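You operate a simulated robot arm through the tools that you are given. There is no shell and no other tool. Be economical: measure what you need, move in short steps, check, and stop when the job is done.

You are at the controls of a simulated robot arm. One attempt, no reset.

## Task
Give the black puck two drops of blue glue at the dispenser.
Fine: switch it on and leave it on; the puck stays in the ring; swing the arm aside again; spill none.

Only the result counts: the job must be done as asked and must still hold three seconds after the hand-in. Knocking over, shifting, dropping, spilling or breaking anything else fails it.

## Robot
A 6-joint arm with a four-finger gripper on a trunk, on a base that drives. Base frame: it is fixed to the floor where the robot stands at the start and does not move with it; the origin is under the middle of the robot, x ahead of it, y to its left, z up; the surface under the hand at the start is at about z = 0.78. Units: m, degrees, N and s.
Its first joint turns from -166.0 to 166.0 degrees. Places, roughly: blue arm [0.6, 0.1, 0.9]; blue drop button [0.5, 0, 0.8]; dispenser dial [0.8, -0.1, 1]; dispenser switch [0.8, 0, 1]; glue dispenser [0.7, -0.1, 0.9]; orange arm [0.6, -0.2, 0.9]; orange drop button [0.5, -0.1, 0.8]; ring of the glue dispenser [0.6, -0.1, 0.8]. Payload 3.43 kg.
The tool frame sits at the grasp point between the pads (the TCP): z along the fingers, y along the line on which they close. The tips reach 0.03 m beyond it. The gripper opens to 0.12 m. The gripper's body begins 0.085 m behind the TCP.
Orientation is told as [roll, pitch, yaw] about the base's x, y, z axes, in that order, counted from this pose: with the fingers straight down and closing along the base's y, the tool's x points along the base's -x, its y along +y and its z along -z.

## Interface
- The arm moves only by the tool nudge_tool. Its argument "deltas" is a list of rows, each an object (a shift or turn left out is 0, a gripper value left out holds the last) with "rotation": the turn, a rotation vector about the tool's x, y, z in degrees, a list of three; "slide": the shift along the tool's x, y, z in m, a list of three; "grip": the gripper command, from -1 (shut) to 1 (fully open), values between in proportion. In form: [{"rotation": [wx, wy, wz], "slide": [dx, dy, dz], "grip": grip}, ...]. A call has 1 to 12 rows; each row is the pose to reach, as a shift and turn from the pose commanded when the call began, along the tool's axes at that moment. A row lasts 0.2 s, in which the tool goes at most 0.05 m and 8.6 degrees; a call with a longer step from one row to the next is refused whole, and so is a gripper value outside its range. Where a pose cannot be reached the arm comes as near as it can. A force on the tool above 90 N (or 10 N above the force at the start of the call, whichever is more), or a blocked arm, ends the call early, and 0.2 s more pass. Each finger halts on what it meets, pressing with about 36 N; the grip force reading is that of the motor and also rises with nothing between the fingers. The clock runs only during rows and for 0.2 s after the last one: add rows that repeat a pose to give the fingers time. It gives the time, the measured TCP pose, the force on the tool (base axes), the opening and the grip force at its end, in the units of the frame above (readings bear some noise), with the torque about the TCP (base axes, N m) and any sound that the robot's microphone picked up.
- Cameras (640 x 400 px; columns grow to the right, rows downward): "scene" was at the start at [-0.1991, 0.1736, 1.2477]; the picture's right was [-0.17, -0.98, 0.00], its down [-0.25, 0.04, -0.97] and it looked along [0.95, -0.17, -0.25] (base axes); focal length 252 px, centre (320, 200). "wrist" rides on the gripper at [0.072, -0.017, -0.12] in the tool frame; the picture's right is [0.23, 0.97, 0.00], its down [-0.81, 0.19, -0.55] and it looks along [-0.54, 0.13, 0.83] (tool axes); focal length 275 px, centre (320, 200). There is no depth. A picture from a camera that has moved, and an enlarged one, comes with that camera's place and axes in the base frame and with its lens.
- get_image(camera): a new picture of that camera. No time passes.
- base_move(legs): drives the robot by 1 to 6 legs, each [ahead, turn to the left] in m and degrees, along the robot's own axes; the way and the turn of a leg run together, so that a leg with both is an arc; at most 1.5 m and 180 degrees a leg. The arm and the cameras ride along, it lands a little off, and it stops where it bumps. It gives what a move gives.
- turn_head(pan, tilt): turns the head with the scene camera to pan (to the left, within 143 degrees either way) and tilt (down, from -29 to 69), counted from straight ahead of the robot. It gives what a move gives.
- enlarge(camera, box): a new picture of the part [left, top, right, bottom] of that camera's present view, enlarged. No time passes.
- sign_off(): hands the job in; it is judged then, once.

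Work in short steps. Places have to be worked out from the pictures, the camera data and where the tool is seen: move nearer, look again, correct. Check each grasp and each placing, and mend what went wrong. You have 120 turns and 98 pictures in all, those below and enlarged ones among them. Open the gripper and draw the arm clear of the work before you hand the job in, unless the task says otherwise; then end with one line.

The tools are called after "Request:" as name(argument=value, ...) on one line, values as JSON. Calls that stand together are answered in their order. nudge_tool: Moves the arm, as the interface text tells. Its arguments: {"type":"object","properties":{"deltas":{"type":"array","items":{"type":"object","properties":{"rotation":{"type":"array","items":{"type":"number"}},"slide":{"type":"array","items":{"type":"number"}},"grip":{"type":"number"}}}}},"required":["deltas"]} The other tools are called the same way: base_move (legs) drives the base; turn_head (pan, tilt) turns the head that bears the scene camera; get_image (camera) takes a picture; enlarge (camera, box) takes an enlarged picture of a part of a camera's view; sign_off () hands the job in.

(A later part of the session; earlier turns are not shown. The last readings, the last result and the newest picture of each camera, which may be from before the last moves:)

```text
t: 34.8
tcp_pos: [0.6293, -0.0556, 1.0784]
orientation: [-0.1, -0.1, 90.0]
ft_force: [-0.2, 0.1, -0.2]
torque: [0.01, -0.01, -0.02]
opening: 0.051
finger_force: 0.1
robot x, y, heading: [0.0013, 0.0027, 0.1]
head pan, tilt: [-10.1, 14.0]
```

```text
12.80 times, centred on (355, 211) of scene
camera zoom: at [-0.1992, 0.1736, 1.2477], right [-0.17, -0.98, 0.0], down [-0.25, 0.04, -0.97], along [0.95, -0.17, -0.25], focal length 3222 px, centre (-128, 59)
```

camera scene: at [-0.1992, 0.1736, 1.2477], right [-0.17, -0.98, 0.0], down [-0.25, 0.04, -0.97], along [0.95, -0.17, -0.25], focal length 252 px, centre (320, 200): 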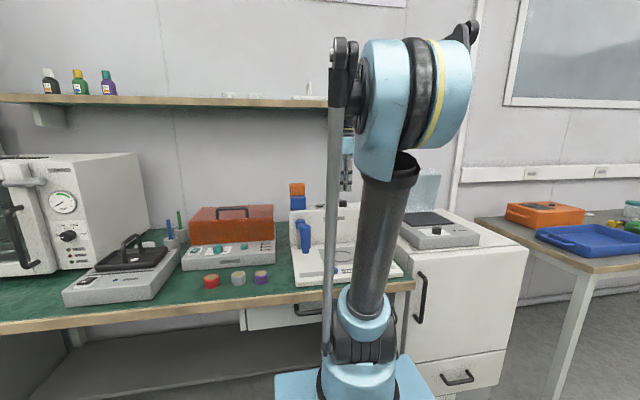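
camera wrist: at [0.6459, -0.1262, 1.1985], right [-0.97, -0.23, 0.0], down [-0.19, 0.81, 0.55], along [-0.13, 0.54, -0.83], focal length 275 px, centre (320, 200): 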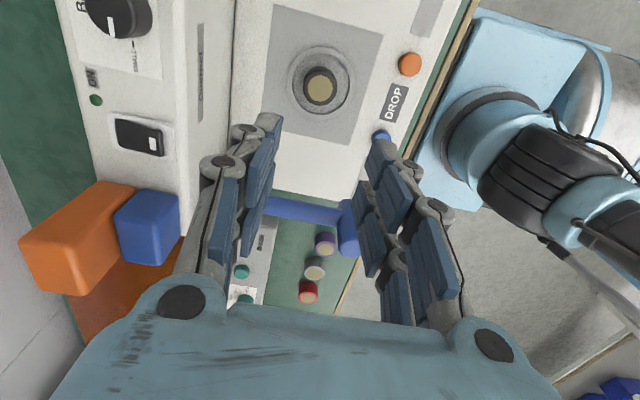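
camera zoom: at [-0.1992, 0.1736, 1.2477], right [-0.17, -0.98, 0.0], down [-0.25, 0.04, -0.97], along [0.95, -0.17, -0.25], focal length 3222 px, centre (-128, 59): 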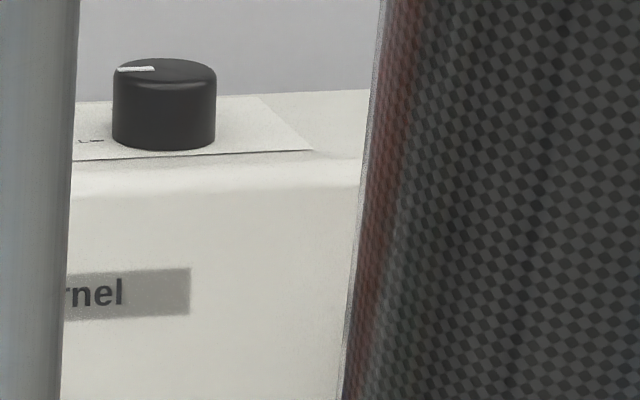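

The mark end (-x end, x≈0.772, y≈0.008) of the rocker is raised, so press there. Close fingers and move above it.

Request:
nudge_tool(deltas=[{"slide": [-0.01, -0.025, 0], "grip": -1}, {"slide": [-0.026, -0.06, 0]}, {"slide": [-0.043, -0.1, 0]}, {"slide": [-0.058, -0.135, 0]}, {"slide": [-0.063, -0.145, 0]}, {"slide": [-0.063, -0.145, 0]}])

Request:
get_image(camera="wrist")

Request:
enlarge(camera="scene", box=[270, 150, 400, 250])

```text
t: 36.2
tcp_pos: [0.7734, 0.0092, 1.0778]
orientation: [-0.2, 0.1, 90.0]
ft_force: [0.0, 0.2, 0.2]
torque: [-0.01, -0.03, 0.03]
opening: 0.0002
finger_force: 33.4
robot x, y, heading: [0.0018, 0.0007, 0.2]
head pan, tilt: [-10.1, 14.0]
```

```text
58 pictures are left
camera wrist: at [0.7903, -0.062, 1.1975], right [-0.97, -0.23, 0.0], down [-0.19, 0.81, 0.55], along [-0.13, 0.54, -0.83], focal length 275 px, centre (320, 200)
```

wrist: 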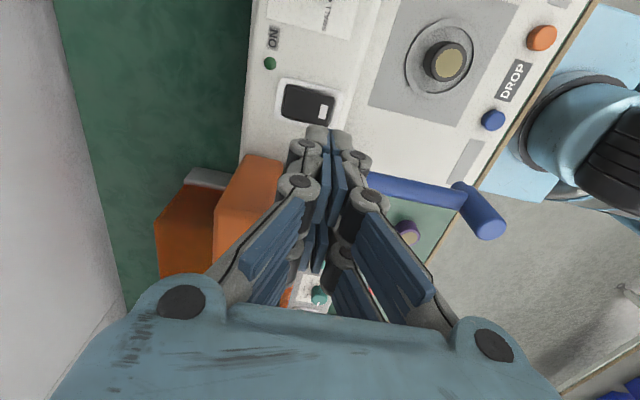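

```text
4.00 times, centred on (335, 200) of scene
camera zoom: at [-0.1991, 0.1736, 1.2477], right [-0.17, -0.98, 0.0], down [-0.25, 0.04, -0.97], along [0.95, -0.17, -0.25], focal length 1007 px, centre (260, 200)
```

zoom: 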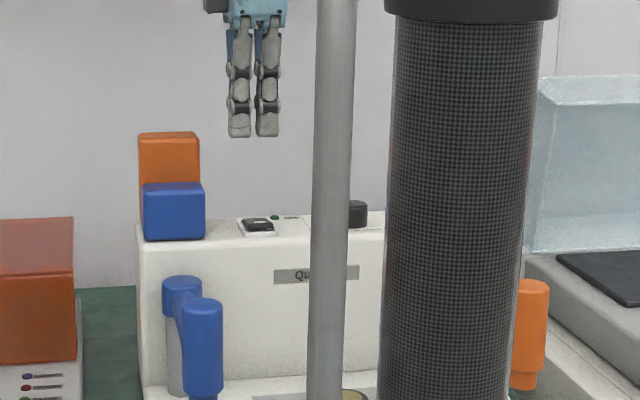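

Aligned over the marked end. Descend to just above the panel, then press gently while watching force and sound.

Request:
nudge_tool(deltas=[{"slide": [0.003, 0.001, 0.035]}, {"slide": [0.003, 0.001, 0.065]}, {"slide": [0.003, 0.001, 0.08]}, {"slide": [0.003, 0.001, 0.085]}])

Request:
get_image(camera="wrist")

Request:
enlarge(camera="scene", box=[300, 180, 370, 230])

```text
t: 37.2
tcp_pos: [0.7727, 0.0036, 0.9929]
orientation: [-0.1, -0.1, 90.0]
ft_force: [0.3, -0.1, -0.9]
torque: [-0.01, -0.04, 0.01]
opening: 0.0002
finger_force: 33.3
robot x, y, heading: [-0.0011, 0.0033, -0.0]
head pan, tilt: [-10.1, 14.0]
```

```text
56 pictures are left
camera wrist: at [0.7889, -0.0664, 1.1122], right [-0.97, -0.23, 0.0], down [-0.19, 0.81, 0.55], along [-0.13, 0.54, -0.83], focal length 275 px, centre (320, 200)
```

wrist: 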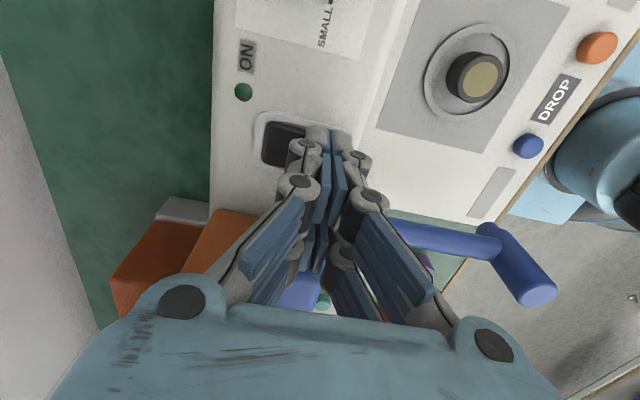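

```text
8.00 times, centred on (335, 205) of scene
camera zoom: at [-0.1991, 0.1736, 1.2477], right [-0.17, -0.98, 0.0], down [-0.25, 0.04, -0.97], along [0.95, -0.17, -0.25], focal length 2013 px, centre (200, 160)
```

zoom: 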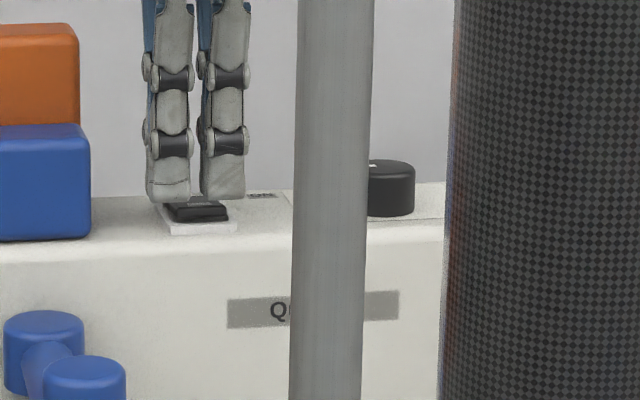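

Fingers are over the marked end, about a centimetre above. Press down in small steps.

Request:
nudge_tool(deltas=[{"slide": [0, 0, 0.005]}, {"slide": [0, 0, 0.008]}, {"slide": [0, 0, 0.011]}])

Request:
nudge_tool(deltas=[{"slide": [0, 0, 0.002]}, {"slide": [0, 0, 0.004]}])

Request:
enlarge(camera="wrist", box=[200, 20, 380, 180])

```text
t: 38.0
tcp_pos: [0.773, 0.0051, 0.9839]
orientation: [-0.2, 0.0, 90.0]
ft_force: [8.1, 1.7, 82.9]
torque: [-0.11, -0.82, 0.03]
opening: 0.0001
finger_force: 33.8
robot x, y, heading: [0.0028, 0.0019, 0.0]
head pan, tilt: [-10.1, 14.0]
```

```text
t: 38.3
tcp_pos: [0.7619, 0.0051, 0.9917]
orientation: [-0.9, 0.0, 90.0]
ft_force: [2.0, 0.1, -1.5]
torque: [0.01, 0.25, 0.0]
opening: 0.0001
finger_force: 33.6
robot x, y, heading: [-0.002, 0.0018, 0.1]
head pan, tilt: [-10.1, 14.0]
stopped in row 1: the force on the tool passed its limit at 100 N (the readings are from after the stop); the commanded pose is now the measured one
```

```text
2.50 times, centred on (290, 100) of wrist
camera zoom: at [0.7779, -0.0657, 1.1117], right [-0.97, -0.23, -0.01], down [-0.2, 0.81, 0.55], along [-0.11, 0.54, -0.84], focal length 688 px, centre (395, 450)
```

zoom: 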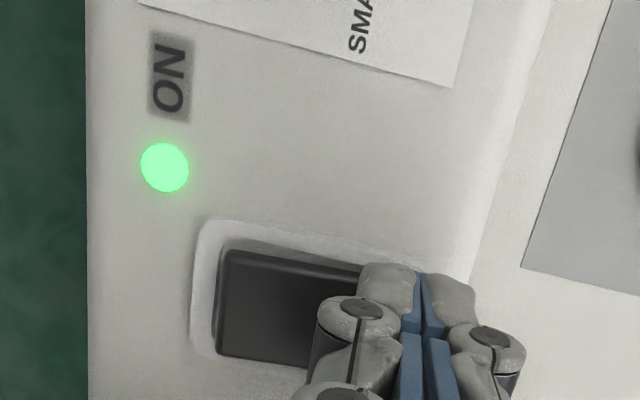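

The light is on. Raise the tool clear and look closely at the blue arm.

Request:
nudge_tool(deltas=[{"slide": [0, 0, -0.03]}, {"slide": [0, 0, -0.07]}, {"slide": [0, 0, -0.11]}, {"slide": [0.04, 0.02, -0.12], "rotation": [0.9, 0, 0]}, {"slide": [0.08, 0.04, -0.12]}, {"slide": [0.12, 0.06, -0.12]}, {"slide": [0.15, 0.07, -0.12]}])

Request:
get_image(camera="wrist")

Request:
enlarge(camera="scene", box=[290, 200, 390, 270])

```text
t: 39.9
tcp_pos: [0.6923, -0.1427, 1.1116]
orientation: [-1.0, 0.0, 89.9]
ft_force: [-0.2, 0.0, 0.7]
torque: [-0.02, -0.04, 0.0]
opening: 0.0
finger_force: 33.5
robot x, y, heading: [0.0013, 0.002, 0.2]
head pan, tilt: [-10.1, 14.0]
```

```text
53 pictures are left
camera wrist: at [0.7062, -0.2145, 1.2313], right [-0.97, -0.23, -0.01], down [-0.2, 0.81, 0.55], along [-0.11, 0.54, -0.84], focal length 275 px, centre (320, 200)
```

wrist: 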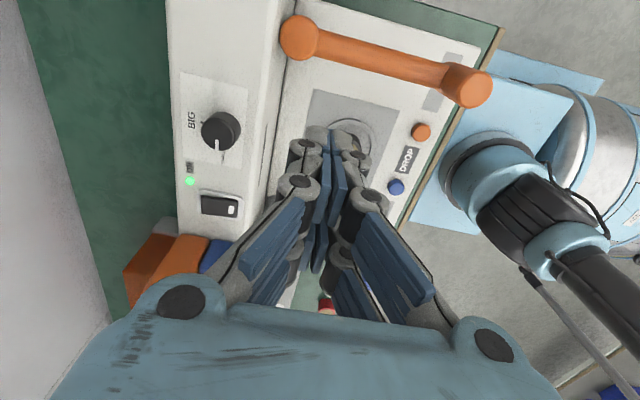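

```text
5.71 times, centred on (340, 235) of scene
camera zoom: at [-0.199, 0.1736, 1.2477], right [-0.17, -0.98, 0.0], down [-0.25, 0.04, -0.97], along [0.95, -0.17, -0.25], focal length 1438 px, centre (206, 0)
```

zoom: 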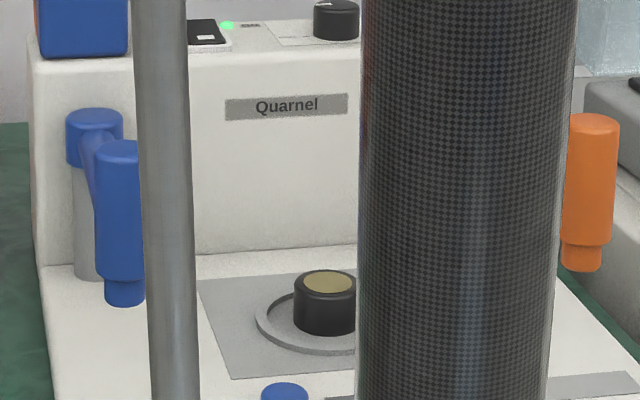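

Blue nozzle head is near (0.557, 0.083), z 0.87–0.956, pivot ≈ (0.72, 0.08), arm length ≈ 0.163, matching the ring distance. I'll straddle the nozzle head and swing it, turning the tool with it. First move above it with yaw 0 and fingers half open.

Request:
nudge_tool(deltas=[{"slide": [-0.019, 0.011, 0], "rotation": [0, 0, 7.5], "grip": 0.0}, {"slide": [-0.038, 0.0225, 0], "rotation": [0, 0, 15]}, {"slide": [-0.0565, 0.034, 0], "rotation": [0, 0, 22.5]}, {"slide": [-0.075, 0.045, 0], "rotation": [0, 0, 30]}, {"slide": [-0.094, 0.056, 0], "rotation": [0, 0, 37.5]}, {"slide": [-0.113, 0.0675, 0], "rotation": [0, 0, 45]}, {"slide": [-0.132, 0.079, 0], "rotation": [0, 0, 52.5]}, {"slide": [-0.151, 0.09, 0], "rotation": [0, 0, 60]}, {"slide": [-0.17, 0.101, 0], "rotation": [0, 0, 67.5]}, {"slide": [-0.188, 0.1125, 0], "rotation": [0, 0, 75]}, {"slide": [-0.207, 0.124, 0], "rotation": [0, 0, 82.5]}, {"slide": [-0.226, 0.135, 0], "rotation": [0, 0, 90]}])

Request:
get_image(camera="wrist")

Request:
enlarge(camera="scene", box=[270, 160, 390, 260])

```text
t: 42.5
tcp_pos: [0.5556, 0.0814, 1.109]
orientation: [0.1, -0.8, -0.2]
ft_force: [0.5, 0.3, -0.4]
torque: [0.0, 0.0, -0.03]
opening: 0.0601
finger_force: 0.0
robot x, y, heading: [-0.001, 0.0029, -0.2]
head pan, tilt: [-10.1, 14.0]
```

```text
51 pictures are left
camera wrist: at [0.4823, 0.0654, 1.2282], right [-0.23, 0.97, 0.0], down [0.8, 0.19, 0.56], along [0.55, 0.13, -0.83], focal length 275 px, centre (320, 200)
```

wrist: 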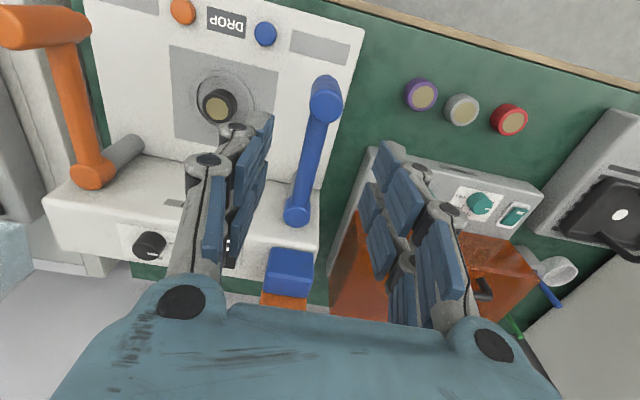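

```text
4.00 times, centred on (330, 210) of scene
camera zoom: at [-0.1991, 0.1736, 1.2477], right [-0.17, -0.98, 0.0], down [-0.25, 0.04, -0.97], along [0.95, -0.17, -0.25], focal length 1007 px, centre (280, 160)
```

zoom: 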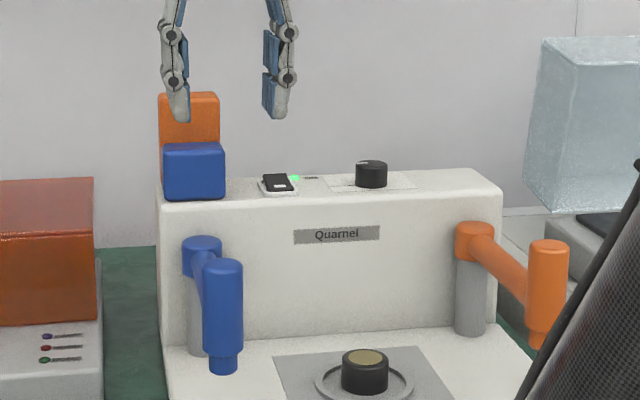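

Clear view: nozzle at ≈(0.556, 0.086). Descend to just above its cap and check alignment.

Request:
nudge_tool(deltas=[{"slide": [0, 0.005, 0.02], "rotation": [0, 0.8, 0]}, {"slide": [0, 0.005, 0.06], "rotation": [0, 0.8, 0]}, {"slide": [0, 0.005, 0.09], "rotation": [0, 0.8, 0]}, {"slide": [0, 0.005, 0.105], "rotation": [0, 0.8, 0]}, {"slide": [0, 0.005, 0.108], "rotation": [0, 0.8, 0]}])

Request:
get_image(camera="wrist")

Request:
enlarge(camera="scene", box=[280, 190, 370, 260])

```text
t: 43.7
tcp_pos: [0.5572, 0.0871, 1.0]
orientation: [-0.1, -0.1, 0.0]
ft_force: [0.6, -0.1, -0.3]
torque: [0.02, 0.01, 0.0]
opening: 0.0599
finger_force: 0.0
robot x, y, heading: [0.0015, 0.0027, 0.1]
head pan, tilt: [-10.1, 14.0]
```

```text
49 pictures are left
camera wrist: at [0.4869, 0.0699, 1.1195], right [-0.23, 0.97, 0.0], down [0.81, 0.19, 0.55], along [0.54, 0.13, -0.83], focal length 275 px, centre (320, 200)
```

wrist: 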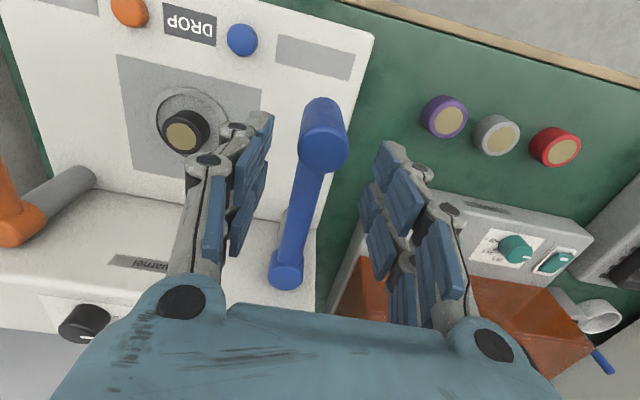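

```text
5.71 times, centred on (325, 225) of scene
camera zoom: at [-0.1991, 0.1736, 1.2477], right [-0.17, -0.98, 0.0], down [-0.25, 0.04, -0.97], along [0.95, -0.17, -0.25], focal length 1438 px, centre (291, 57)
```

zoom: 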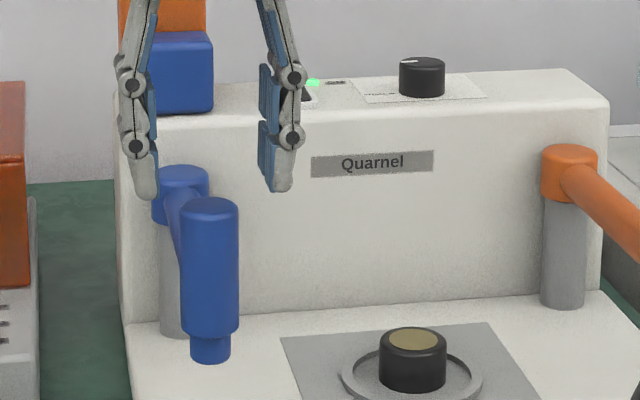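

Well aligned (nozzle ≈ (0.558, 0.089)). Descend to z ≈ 0.93 to straddle the head.

Request:
nudge_tool(deltas=[{"slide": [0, 0.001, 0.02]}, {"slide": [0, 0.001, 0.04]}, {"slide": [0, 0.001, 0.06]}, {"slide": [0, 0.001, 0.07]}])

Request:
get_image(camera="wrist")

Request:
enlarge(camera="scene", box=[280, 190, 370, 260])

```text
t: 44.7
tcp_pos: [0.5576, 0.0878, 0.9305]
orientation: [0.1, -0.1, 0.0]
ft_force: [0.1, -0.1, 0.1]
torque: [0.02, -0.01, -0.02]
opening: 0.06
finger_force: 0.0
robot x, y, heading: [-0.0024, 0.0031, 0.2]
head pan, tilt: [-10.1, 14.0]
```

```text
47 pictures are left
camera wrist: at [0.4862, 0.071, 1.05], right [-0.23, 0.97, 0.0], down [0.81, 0.19, 0.55], along [0.54, 0.13, -0.83], focal length 275 px, centre (320, 200)
```

wrist: 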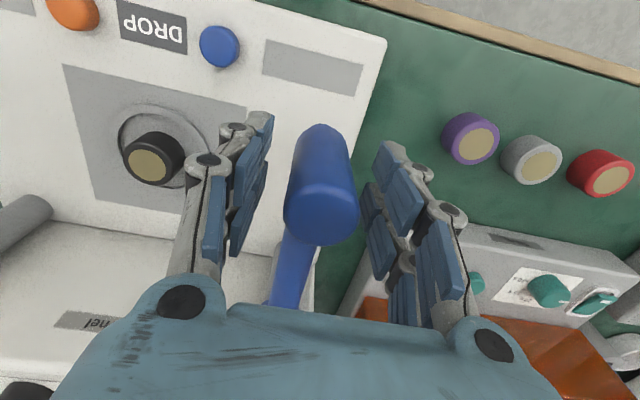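

```text
5.71 times, centred on (325, 225) of scene
camera zoom: at [-0.1991, 0.1736, 1.2477], right [-0.17, -0.98, 0.0], down [-0.25, 0.04, -0.97], along [0.95, -0.17, -0.25], focal length 1438 px, centre (291, 57)
```

zoom: 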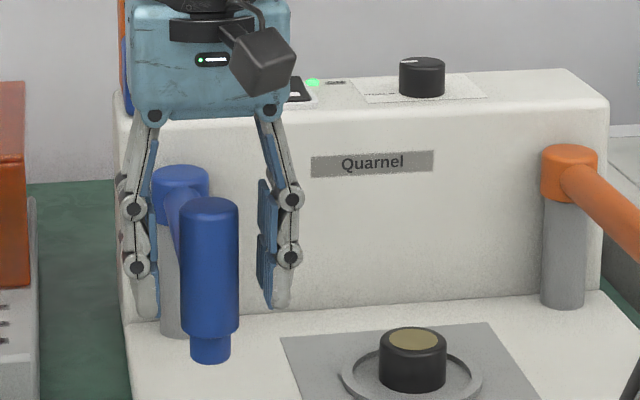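

The head is between the fingers. Narrow the fingers loosely around it first.

Request:
nudge_tool(deltas=[{"grip": -0.48}, {"grip": -0.48}, {"grip": -0.48}])

Request:
get_image(camera="wrist")

```text
t: 45.5
tcp_pos: [0.5587, 0.087, 0.9305]
orientation: [-0.1, -0.1, 0.0]
ft_force: [-0.5, 0.8, -0.5]
torque: [-0.02, 0.13, -0.04]
opening: 0.0325
finger_force: 9.9
robot x, y, heading: [0.0004, 0.0059, 0.0]
head pan, tilt: [-10.1, 14.0]
```

```text
45 pictures are left
camera wrist: at [0.4862, 0.071, 1.0501], right [-0.23, 0.97, 0.0], down [0.81, 0.19, 0.55], along [0.54, 0.13, -0.83], focal length 275 px, centre (320, 200)
```

wrist: 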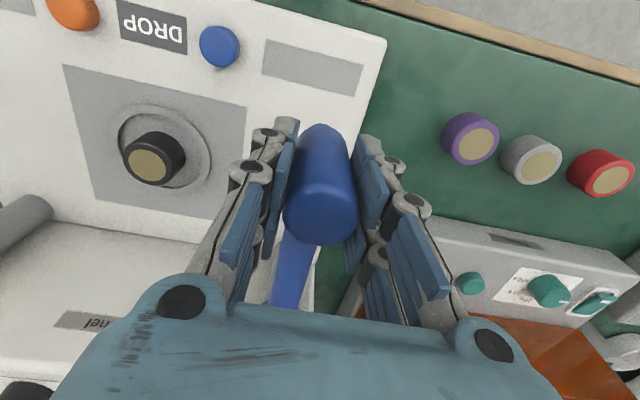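

The head is 0.0325 wide; loosen a hair and swing the first third of the arc.

Request:
nudge_tool(deltas=[{"grip": -0.42}, {"slide": [0.0001, -0.0139, 0], "rotation": [0, 0, -4.9]}, {"slide": [-0.0009, -0.0278, 0], "rotation": [0, 0, -9.8]}, {"slide": [-0.0032, -0.0415, 0], "rotation": [0, 0, -14.7]}, {"slide": [-0.0066, -0.055, 0], "rotation": [0, 0, -19.6]}])

Request:
get_image(camera="wrist")

```text
t: 46.7
tcp_pos: [0.5634, 0.0321, 0.9311]
orientation: [0.0, -0.1, 19.6]
ft_force: [0.3, 0.2, -0.2]
torque: [-0.01, 0.0, 0.0]
opening: 0.035
finger_force: 0.2
robot x, y, heading: [0.0038, 0.003, -0.1]
head pan, tilt: [-10.1, 14.0]
```

```text
44 pictures are left
camera wrist: at [0.5026, -0.0076, 1.0505], right [-0.54, 0.84, 0.0], down [0.7, 0.45, 0.55], along [0.46, 0.3, -0.83], focal length 275 px, centre (320, 200)
```

wrist: 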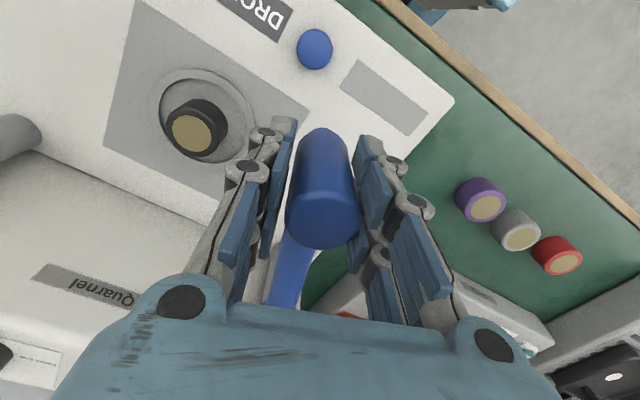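

It swings freely. Continue most of the remaining arc.

Request:
nudge_tool(deltas=[{"slide": [0.0001, -0.0139, 0], "rotation": [0, 0, -4.9]}, {"slide": [-0.0009, -0.0278, 0], "rotation": [0, 0, -9.8]}, {"slide": [-0.0032, -0.0415, 0], "rotation": [0, 0, -14.7]}, {"slide": [-0.0066, -0.055, 0], "rotation": [0, 0, -19.6]}, {"slide": [-0.0111, -0.0681, 0], "rotation": [0, 0, -24.5]}, {"slide": [-0.0167, -0.0808, 0], "rotation": [0, 0, -29.4]}, {"slide": [-0.0234, -0.093, 0], "rotation": [0, 0, -34.3]}])

Request:
get_image(camera="wrist")

Request:
get_image(camera="scene")

```text
t: 48.3
tcp_pos: [0.6176, -0.0467, 0.9322]
orientation: [-0.1, 0.0, 53.9]
ft_force: [0.5, -0.1, 0.9]
torque: [0.01, 0.0, 0.02]
opening: 0.0345
finger_force: 0.0
robot x, y, heading: [0.001, -0.0001, -0.1]
head pan, tilt: [-10.1, 14.0]
```

```text
43 pictures are left
camera wrist: at [0.5894, -0.1144, 1.0511], right [-0.92, 0.39, 0.0], down [0.32, 0.77, 0.55], along [0.21, 0.51, -0.83], focal length 275 px, centre (320, 200)
```

wrist: 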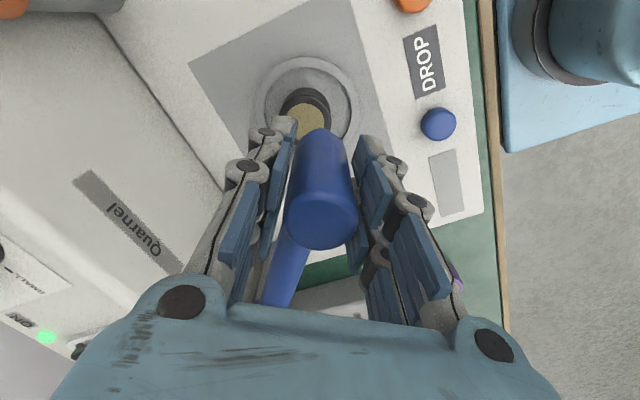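

```text
42 pictures are left
camera scene: at [-0.1992, 0.1736, 1.2476], right [-0.17, -0.98, 0.0], down [-0.25, 0.04, -0.97], along [0.95, -0.17, -0.25], focal length 252 px, centre (320, 200)
```

scene: 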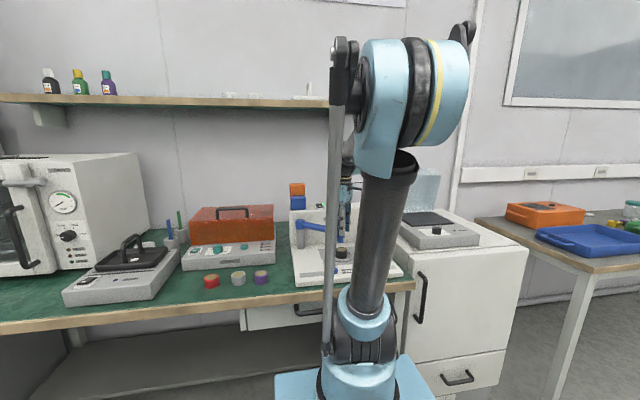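

One more step of about 15 mm brings the nozzle over the puck.

Request:
nudge_tool(deltas=[{"slide": [0.0001, -0.0075, 0], "rotation": [0, 0, -2.6]}, {"slide": [0.0, -0.015, 0], "rotation": [0, 0, -5.2]}, {"slide": [0.0, -0.015, 0], "rotation": [0, 0, -5.2]}])

Request:
get_image(camera="wrist")

Request:
enlarge(camera="scene", box=[290, 200, 390, 270])

```text
t: 49.1
tcp_pos: [0.6286, -0.0559, 0.9302]
orientation: [0.0, 0.0, 59.2]
ft_force: [-4.5, 10.7, 1.8]
torque: [0.32, 0.11, -0.08]
opening: 0.0397
finger_force: 4.5
robot x, y, heading: [0.0027, 0.0035, -0.2]
head pan, tilt: [-10.1, 14.0]
```

```text
41 pictures are left
camera wrist: at [0.6075, -0.1255, 1.0506], right [-0.95, 0.3, 0.0], down [0.25, 0.79, 0.55], along [0.17, 0.53, -0.83], focal length 275 px, centre (320, 200)
```

wrist: 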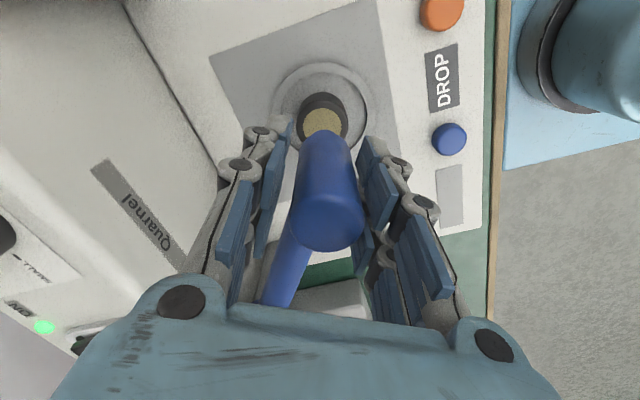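

```text
5.71 times, centred on (340, 235) of scene
camera zoom: at [-0.1993, 0.1739, 1.2476], right [-0.17, -0.98, 0.0], down [-0.25, 0.04, -0.97], along [0.95, -0.17, -0.25], focal length 1438 px, centre (206, 0)
```

zoom: 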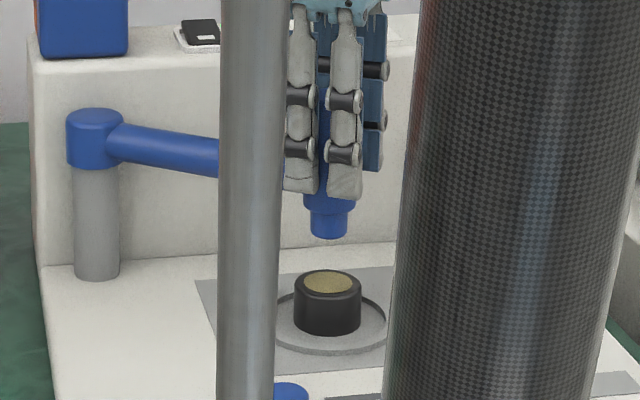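

An end stop was met (≈11 N), and the nozzle is right above the puck. Ease off, open, and rise clear.

Request:
nudge_tool(deltas=[{"slide": [0, 0.002, 0]}, {"slide": [0, 0.002, 0], "grip": 0.05}, {"slide": [0, 0.002, 0]}, {"slide": [0, 0.002, -0.03]}, {"slide": [0, 0.002, -0.07]}, {"slide": [0, 0.002, -0.11]}, {"slide": [0, 0.002, -0.15]}])

Request:
get_image(camera="wrist")

Request:
enlarge(camera="scene", box=[290, 200, 390, 270])

```text
t: 50.7
tcp_pos: [0.6256, -0.0546, 1.0803]
orientation: [-0.1, 0.0, 59.1]
ft_force: [0.0, 0.5, -0.8]
torque: [0.0, -0.02, -0.01]
opening: 0.0631
finger_force: 0.1
robot x, y, heading: [-0.0004, 0.0047, -0.2]
head pan, tilt: [-10.1, 14.0]
```

```text
39 pictures are left
camera wrist: at [0.6032, -0.1241, 1.2001], right [-0.95, 0.3, 0.0], down [0.25, 0.79, 0.55], along [0.17, 0.53, -0.83], focal length 275 px, centre (320, 200)
```

wrist: 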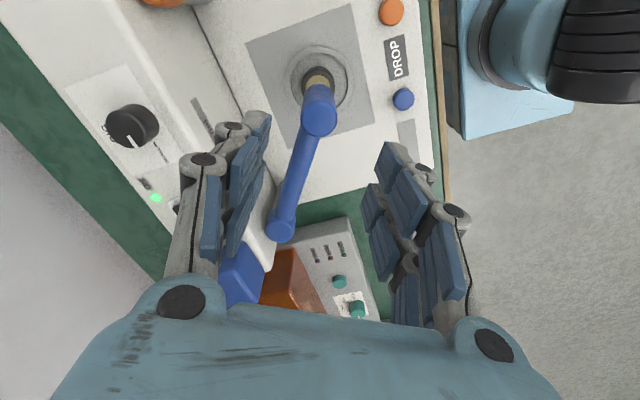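

```text
5.71 times, centred on (340, 235) of scene
camera zoom: at [-0.199, 0.1736, 1.2477], right [-0.17, -0.98, 0.0], down [-0.25, 0.04, -0.97], along [0.95, -0.17, -0.25], focal length 1438 px, centre (206, 0)
```

zoom: 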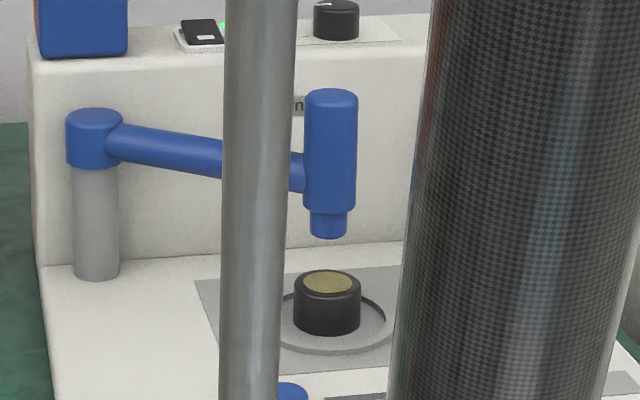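

The nozzle (≈0.627, -0.0545) stands over the puck. Button is ≈(0.525, -0.001). Move above it with closed fingers, yaw back to 0.

Request:
nudge_tool(deltas=[{"slide": [0.0007, 0.0141, 0], "rotation": [0, 0, 7.4], "grip": -1}, {"slide": [0.0015, 0.0283, 0], "rotation": [0, 0, 14.8]}, {"slide": [0.0022, 0.0424, 0], "rotation": [0, 0, 22.2]}, {"slide": [0.003, 0.0565, 0], "rotation": [0, 0, 29.6]}, {"slide": [0.0037, 0.0706, 0], "rotation": [0, 0, 37]}, {"slide": [0.0044, 0.0848, 0], "rotation": [0, 0, 44.4]}, {"slide": [0.0052, 0.0989, 0], "rotation": [0, 0, 51.8]}, {"slide": [0.0059, 0.113, 0], "rotation": [0, 0, 59.1]}, {"slide": [0.0059, 0.113, 0.04], "rotation": [0, 0, 59.1]}, {"slide": [0.0059, 0.113, 0.08], "rotation": [0, 0, 59.1]}, {"slide": [0.0059, 0.113, 0.12], "rotation": [0, 0, 59.1]}])

Request:
get_image(camera="wrist")

Request:
get_image(camera="scene")

```text
t: 53.1
tcp_pos: [0.526, 0.0001, 0.9596]
orientation: [0.0, -0.1, -0.1]
ft_force: [0.1, -0.4, -0.2]
torque: [0.02, 0.01, 0.01]
opening: 0.0004
finger_force: 33.6
robot x, y, heading: [0.0027, 0.0014, -0.1]
head pan, tilt: [-10.1, 14.0]
```

```text
37 pictures are left
camera wrist: at [0.4554, -0.0162, 1.0794], right [-0.23, 0.97, 0.0], down [0.81, 0.19, 0.55], along [0.54, 0.13, -0.83], focal length 275 px, centre (320, 200)
```

wrist: 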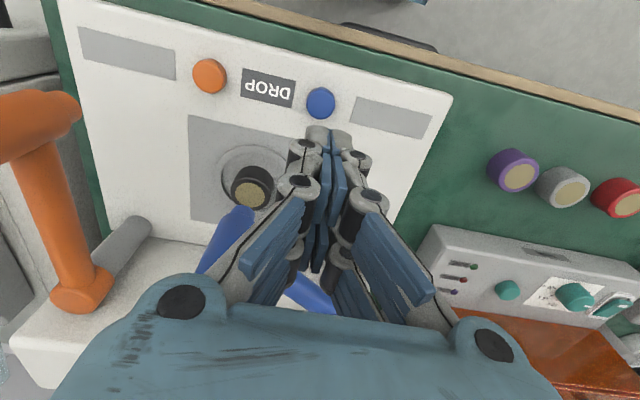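

```text
36 pictures are left
camera scene: at [-0.1991, 0.1736, 1.2477], right [-0.17, -0.98, 0.0], down [-0.25, 0.04, -0.97], along [0.95, -0.17, -0.25], focal length 252 px, centre (320, 200)
```

scene: 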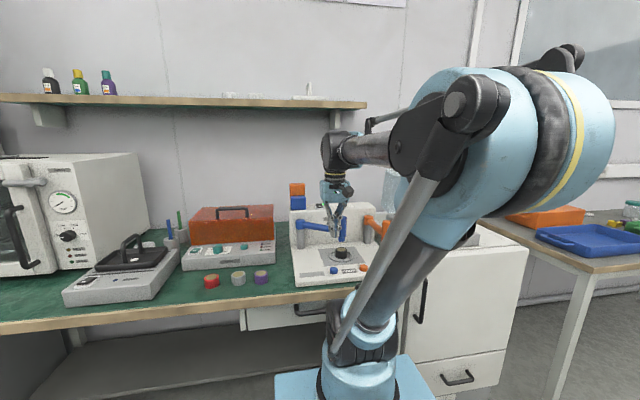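

Button at ≈(0.522, 0.000). Descend to about 2 cm above it.

Request:
nudge_tool(deltas=[{"slide": [0.003, 0, 0.03]}, {"slide": [0.003, 0, 0.06]}, {"slide": [0.003, 0, 0.085]}, {"slide": [0.003, 0, 0.092]}, {"slide": [0.003, 0, 0.092]}])

Request:
get_image(camera="wrist")

Request:
enlarge(camera="scene", box=[290, 200, 390, 290])

```text
t: 54.3
tcp_pos: [0.5256, -0.0022, 0.8697]
orientation: [0.0, 0.0, 0.1]
ft_force: [0.8, 0.1, 0.1]
torque: [0.02, 0.01, 0.01]
opening: 0.0001
finger_force: 33.2
robot x, y, heading: [0.0001, -0.0003, 0.2]
head pan, tilt: [-10.1, 14.0]
```

```text
35 pictures are left
camera wrist: at [0.4535, -0.0189, 0.9893], right [-0.23, 0.97, 0.0], down [0.81, 0.19, 0.55], along [0.54, 0.13, -0.83], focal length 275 px, centre (320, 200)
```

wrist: 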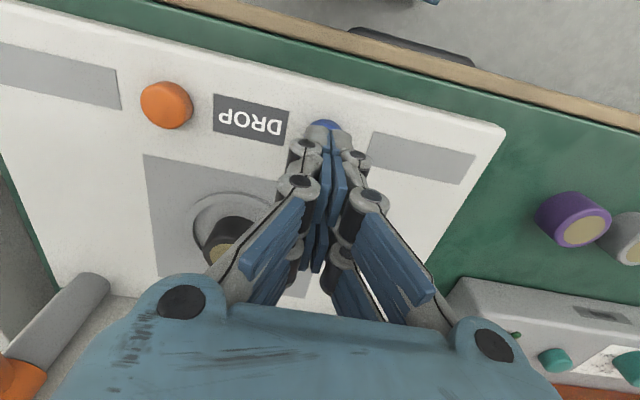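

```text
4.44 times, centred on (340, 245) of scene
camera zoom: at [-0.1991, 0.1736, 1.2477], right [-0.17, -0.98, 0.0], down [-0.25, 0.04, -0.97], along [0.95, -0.17, -0.25], focal length 1119 px, centre (231, 0)
```

zoom: 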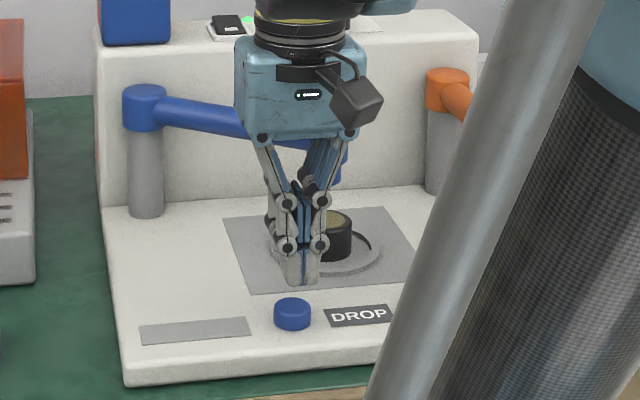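

Tips cover the button. Lower in small steps until the button reacts.

Request:
nudge_tool(deltas=[{"slide": [0.003, 0.002, 0.003]}, {"slide": [0.003, 0.002, 0.007]}, {"slide": [0.003, 0.002, 0.01]}])

Request:
nudge_tool(deltas=[{"slide": [0, 0, 0.003]}, {"slide": [0, 0, 0.003]}])

```text
t: 55.1
tcp_pos: [0.5213, 0.0, 0.86]
orientation: [0.0, -0.1, 0.0]
ft_force: [-0.1, -0.1, -0.1]
torque: [0.01, 0.01, 0.0]
opening: 0.0002
finger_force: 33.5
robot x, y, heading: [0.0016, 0.0025, -0.0]
head pan, tilt: [-10.1, 14.0]
```

```text
t: 55.7
tcp_pos: [0.5213, -0.0006, 0.8541]
orientation: [0.1, 0.0, 0.0]
ft_force: [0.0, -0.3, -0.2]
torque: [0.03, -0.01, 0.01]
opening: 0.0
finger_force: 32.8
robot x, y, heading: [-0.002, -0.0006, -0.1]
head pan, tilt: [-10.1, 14.0]
```

Request:
nudge_tool(deltas=[{"slide": [0, 0, 0.002]}, {"slide": [0, 0, 0.002]}])

Request:
enlarge(camera="scene", box=[320, 240, 380, 290])

```text
t: 56.3
tcp_pos: [0.5217, -0.0002, 0.853]
orientation: [0.0, -0.1, -0.1]
ft_force: [-0.3, -0.3, -0.3]
torque: [-0.01, 0.02, 0.0]
opening: 0.0
finger_force: 33.5
robot x, y, heading: [0.0014, 0.0018, 0.1]
head pan, tilt: [-10.1, 14.0]
```

```text
8.00 times, centred on (350, 265) of scene
camera zoom: at [-0.1991, 0.1736, 1.2477], right [-0.17, -0.98, 0.0], down [-0.25, 0.04, -0.97], along [0.95, -0.17, -0.25], focal length 2013 px, centre (80, -320)
```

zoom: 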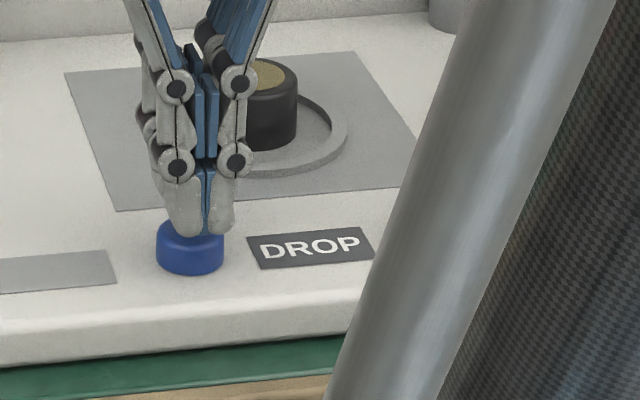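

Tips are just over the button, about 4 mm off in y. Shift and press by 2 mm steps.

Request:
nudge_tool(deltas=[{"slide": [0.004, 0.003, 0]}, {"slide": [0.004, 0.003, 0.002]}, {"slide": [0.004, 0.003, 0.002]}])

Request:
nudge_tool(deltas=[{"slide": [0, 0, 0.002]}, {"slide": [0, 0, 0.002]}])

```text
t: 57.1
tcp_pos: [0.5172, 0.0028, 0.8512]
orientation: [0.0, 0.0, 0.0]
ft_force: [-0.2, 0.0, -0.1]
torque: [-0.01, 0.02, 0.01]
opening: 0.0
finger_force: 33.6
robot x, y, heading: [-0.0009, 0.0046, 0.2]
head pan, tilt: [-10.1, 14.0]
```

```text
t: 57.7
tcp_pos: [0.5171, 0.0038, 0.8487]
orientation: [0.0, -0.1, -0.1]
ft_force: [0.5, 0.5, -0.9]
torque: [0.0, -0.03, -0.02]
opening: 0.0
finger_force: 33.2
robot x, y, heading: [0.0011, 0.0054, 0.2]
head pan, tilt: [-10.1, 14.0]
```

Request:
nudge_tool(deltas=[{"slide": [0, 0, 0.002]}, {"slide": [0, 0, 0.002]}])

Request:
nudge_tool(deltas=[{"slide": [0, 0, 0.002]}, {"slide": [0, 0, 0.002]}])

Request:
enlarge(camera="scene", box=[320, 240, 380, 290])

```text
t: 58.3
tcp_pos: [0.5175, 0.0024, 0.8472]
orientation: [0.0, 0.0, 0.0]
ft_force: [0.8, 0.1, -0.4]
torque: [0.0, 0.03, 0.0]
opening: 0.0
finger_force: 33.4
robot x, y, heading: [0.001, 0.0033, 0.0]
head pan, tilt: [-10.1, 14.0]
```

```text
t: 58.9
tcp_pos: [0.5175, 0.0038, 0.8453]
orientation: [0.0, -0.1, 0.0]
ft_force: [0.0, -0.9, 0.2]
torque: [0.02, 0.02, -0.02]
opening: 0.0003
finger_force: 33.5
robot x, y, heading: [0.001, 0.0018, -0.1]
head pan, tilt: [-10.1, 14.0]
```

```text
8.00 times, centred on (350, 265) of scene
camera zoom: at [-0.1991, 0.1736, 1.2477], right [-0.17, -0.98, 0.0], down [-0.25, 0.04, -0.97], along [0.95, -0.17, -0.25], focal length 2013 px, centre (80, -320)
```

zoom: 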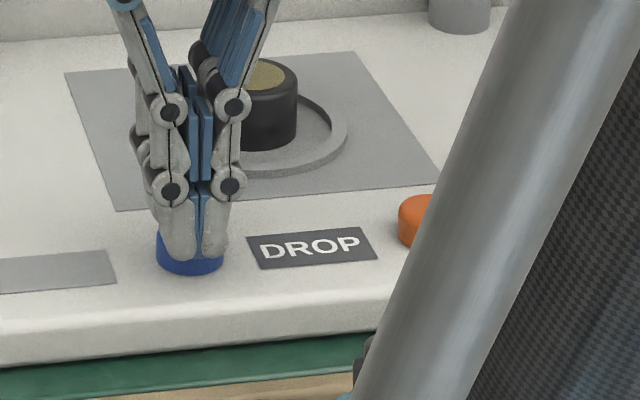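

Request:
nudge_tool(deltas=[{"slide": [0, 0, 0.0015]}, {"slide": [0, 0, 0.0015]}])

Request:
get_image(camera="wrist")

```text
t: 59.5
tcp_pos: [0.5177, 0.0028, 0.8443]
orientation: [0.0, -0.1, 0.0]
ft_force: [0.5, -0.1, 0.5]
torque: [-0.02, 0.03, -0.01]
opening: 0.0
finger_force: 33.1
robot x, y, heading: [-0.0019, 0.0018, -0.1]
head pan, tilt: [-10.1, 14.0]
```

```text
31 pictures are left
camera wrist: at [0.4462, -0.0133, 0.9639], right [-0.23, 0.97, 0.0], down [0.81, 0.19, 0.55], along [0.54, 0.13, -0.83], focal length 275 px, centre (320, 200)
```

wrist: 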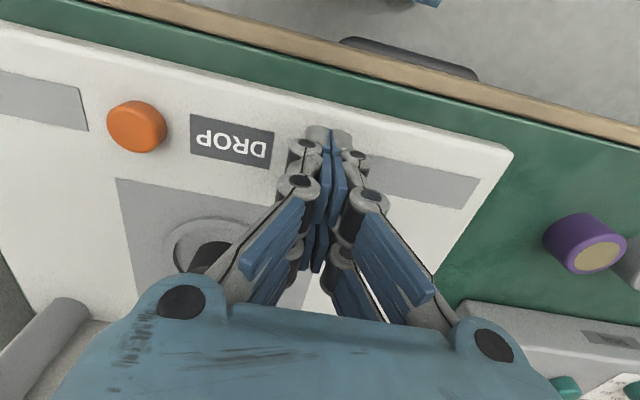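

Tip is still not in contact; keep pressing down.

Request:
nudge_tool(deltas=[{"slide": [0, 0, 0.0015]}, {"slide": [0, 0, 0.0015]}])

Request:
nudge_tool(deltas=[{"slide": [0, 0, 0.0015]}, {"slide": [0, 0, 0.0015]}])

Request:
enlarge(camera="scene", box=[320, 220, 380, 280])

```text
t: 60.1
tcp_pos: [0.5175, 0.0028, 0.8419]
orientation: [0.0, -0.1, 0.1]
ft_force: [0.4, 1.0, 1.1]
torque: [-0.04, 0.01, 0.02]
opening: 0.006
finger_force: 33.7
robot x, y, heading: [-0.0009, 0.0029, 0.2]
head pan, tilt: [-10.1, 14.0]
```

```text
t: 60.7
tcp_pos: [0.5173, 0.002, 0.8414]
orientation: [0.0, -0.1, 0.0]
ft_force: [0.0, 0.8, 1.3]
torque: [-0.01, -0.02, 0.01]
opening: 0.0061
finger_force: 33.3
robot x, y, heading: [-0.0015, 0.0011, -0.2]
head pan, tilt: [-10.1, 14.0]
```

```text
6.67 times, centred on (350, 250) of scene
camera zoom: at [-0.1992, 0.1736, 1.2476], right [-0.17, -0.98, 0.0], down [-0.25, 0.04, -0.97], along [0.95, -0.17, -0.25], focal length 1678 px, centre (120, -133)
```

zoom: 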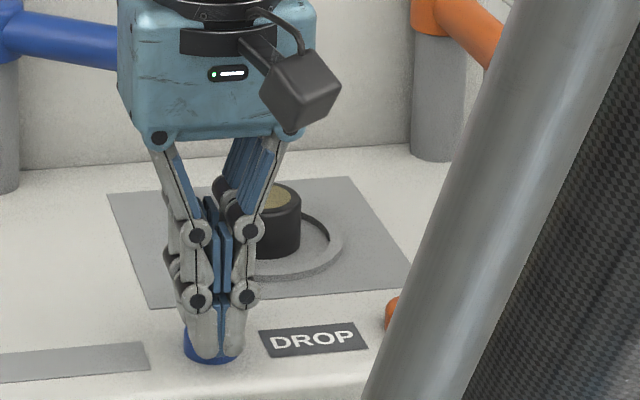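

The fingers have met the button (slight wedge, 1.3 N). Press further in 1.5 mm steps.

Request:
nudge_tool(deltas=[{"slide": [0, 0, 0.0015]}, {"slide": [0, 0, 0.0015]}])

Request:
enlarge(camera="scene", box=[330, 220, 370, 265])

```text
t: 61.3
tcp_pos: [0.5176, 0.0025, 0.8391]
orientation: [0.0, -0.1, 0.0]
ft_force: [-0.5, -1.4, 2.2]
torque: [-0.03, -0.02, 0.04]
opening: 0.0059
finger_force: 33.5
robot x, y, heading: [-0.0031, 0.0021, -0.2]
head pan, tilt: [-10.1, 14.0]
```

```text
8.89 times, centred on (350, 242) of scene
camera zoom: at [-0.1992, 0.1736, 1.2476], right [-0.17, -0.98, 0.0], down [-0.25, 0.04, -0.97], along [0.95, -0.17, -0.25], focal length 2237 px, centre (53, -178)
```

zoom: 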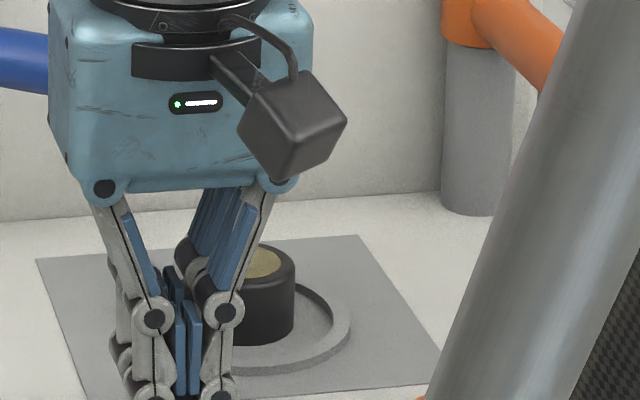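

Request:
nudge_tool(deltas=[{"slide": [0, 0, 0.0015]}, {"slide": [0, 0, 0.0015]}])

Request:
nudge_tool(deltas=[{"slide": [0, 0, 0.001]}, {"slide": [0, 0, 0.001]}])

Request:
enlarge(camera="scene", box=[330, 225, 370, 270])

```text
t: 61.9
tcp_pos: [0.5179, 0.0022, 0.8382]
orientation: [0.0, -0.2, -0.1]
ft_force: [-0.7, 1.6, 2.2]
torque: [0.02, 0.01, 0.03]
opening: 0.0059
finger_force: 33.3
robot x, y, heading: [-0.0004, 0.0023, 0.0]
head pan, tilt: [-10.1, 14.0]
heard: click
```

```text
t: 62.5
tcp_pos: [0.5187, 0.0033, 0.8367]
orientation: [0.0, -0.2, 0.0]
ft_force: [0.4, -1.7, 2.8]
torque: [-0.01, -0.01, -0.01]
opening: 0.0062
finger_force: 33.1
robot x, y, heading: [0.002, -0.0003, -0.2]
head pan, tilt: [-10.1, 14.0]
```

```text
8.89 times, centred on (350, 248) of scene
camera zoom: at [-0.1992, 0.1735, 1.2476], right [-0.17, -0.98, 0.0], down [-0.25, 0.04, -0.97], along [0.95, -0.17, -0.25], focal length 2237 px, centre (53, -222)
```

zoom: 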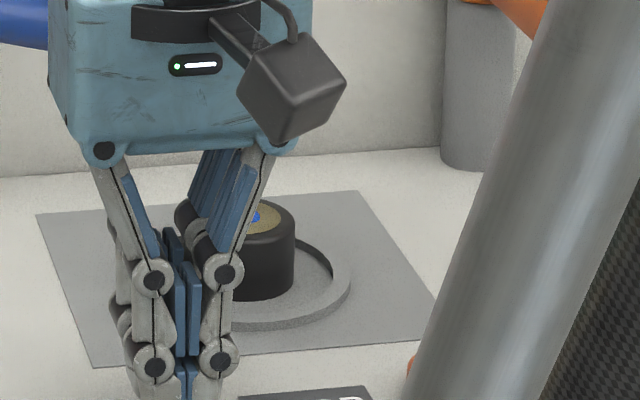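

A click, and one blue drop is on the puck. Raise fully to release the button.

Request:
nudge_tool(deltas=[{"slide": [0, 0, -0.005]}, {"slide": [0, 0, -0.012]}, {"slide": [0, 0, -0.02]}, {"slide": [0, 0, -0.02]}, {"slide": [0, 0, -0.02]}])

Request:
enlarge(camera="scene", box=[320, 220, 380, 280])

```text
t: 63.7
tcp_pos: [0.5177, 0.0022, 0.857]
orientation: [0.0, 0.0, 0.0]
ft_force: [0.3, -0.7, -0.1]
torque: [0.01, 0.02, -0.03]
opening: 0.0
finger_force: 33.4
robot x, y, heading: [0.0018, 0.0001, -0.2]
head pan, tilt: [-10.1, 14.0]
```

```text
6.67 times, centred on (350, 250) of scene
camera zoom: at [-0.1991, 0.1736, 1.2477], right [-0.17, -0.98, 0.0], down [-0.25, 0.04, -0.97], along [0.95, -0.17, -0.25], focal length 1678 px, centre (120, -133)
```

zoom: 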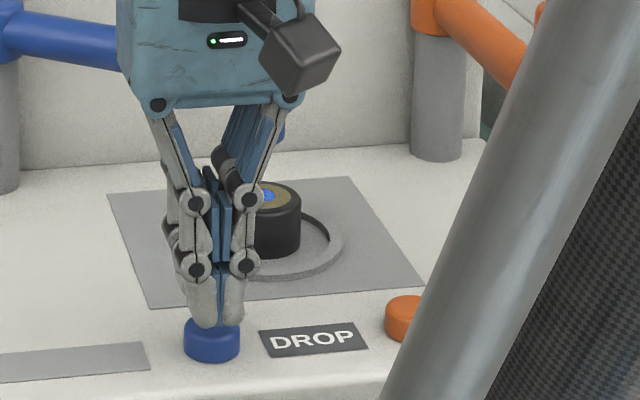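

Button is up again. Press a second time to the same depth.

Request:
nudge_tool(deltas=[{"slide": [0, 0, 0.006]}, {"slide": [0, 0, 0.011]}, {"slide": [0, 0, 0.015]}, {"slide": [0, 0, 0.018]}, {"slide": [0, 0, 0.0195]}, {"slide": [0, 0, 0.0195]}])

```text
t: 65.1
tcp_pos: [0.5187, 0.0017, 0.8371]
orientation: [0.0, -0.1, 0.0]
ft_force: [0.0, 0.5, 3.8]
torque: [0.02, 0.02, 0.02]
opening: 0.0059
finger_force: 33.0
robot x, y, heading: [-0.0039, 0.0011, -0.0]
head pan, tilt: [-10.1, 14.0]
heard: click
```

Second click heard. Raise off the button and look at the puck.

Request:
nudge_tool(deltas=[{"slide": [0, 0, -0.01]}, {"slide": [0, 0, -0.03]}, {"slide": [0, 0, -0.07]}, {"slide": [0, 0, -0.11]}, {"slide": [0, 0, -0.15]}, {"slide": [0, 0, -0.19]}, {"slide": [0, 0, -0.23]}, {"slide": [0, 0, -0.245]}])

Request:
get_image(camera="wrist")

Request:
enlarge(camera="scene", box=[310, 220, 370, 280])

```text
t: 66.9
tcp_pos: [0.5172, 0.0032, 1.0841]
orientation: [-0.1, -0.1, 0.0]
ft_force: [-0.5, -0.2, 0.2]
torque: [0.03, 0.0, -0.03]
opening: 0.0
finger_force: 33.7
robot x, y, heading: [0.003, -0.0, 0.2]
head pan, tilt: [-10.1, 14.0]
```

```text
26 pictures are left
camera wrist: at [0.4463, -0.0137, 1.2045], right [-0.23, 0.97, 0.0], down [0.81, 0.19, 0.55], along [0.54, 0.13, -0.83], focal length 275 px, centre (320, 200)
```

wrist: 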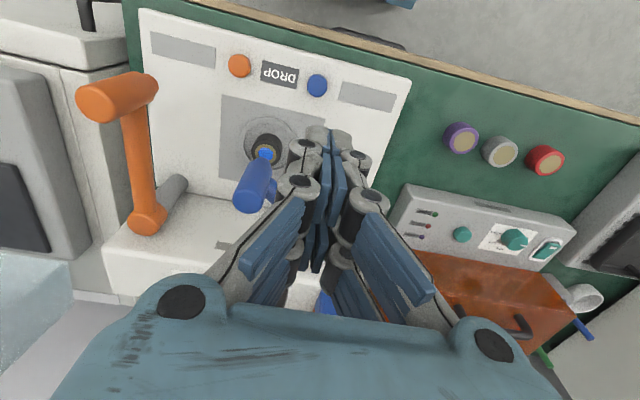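

```text
6.67 times, centred on (340, 250) of scene
camera zoom: at [-0.1992, 0.1736, 1.2477], right [-0.17, -0.98, 0.0], down [-0.25, 0.04, -0.97], along [0.95, -0.17, -0.25], focal length 1678 px, centre (187, -133)
```

zoom: 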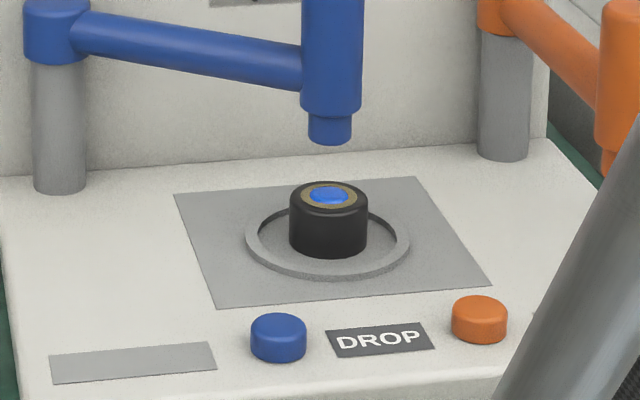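

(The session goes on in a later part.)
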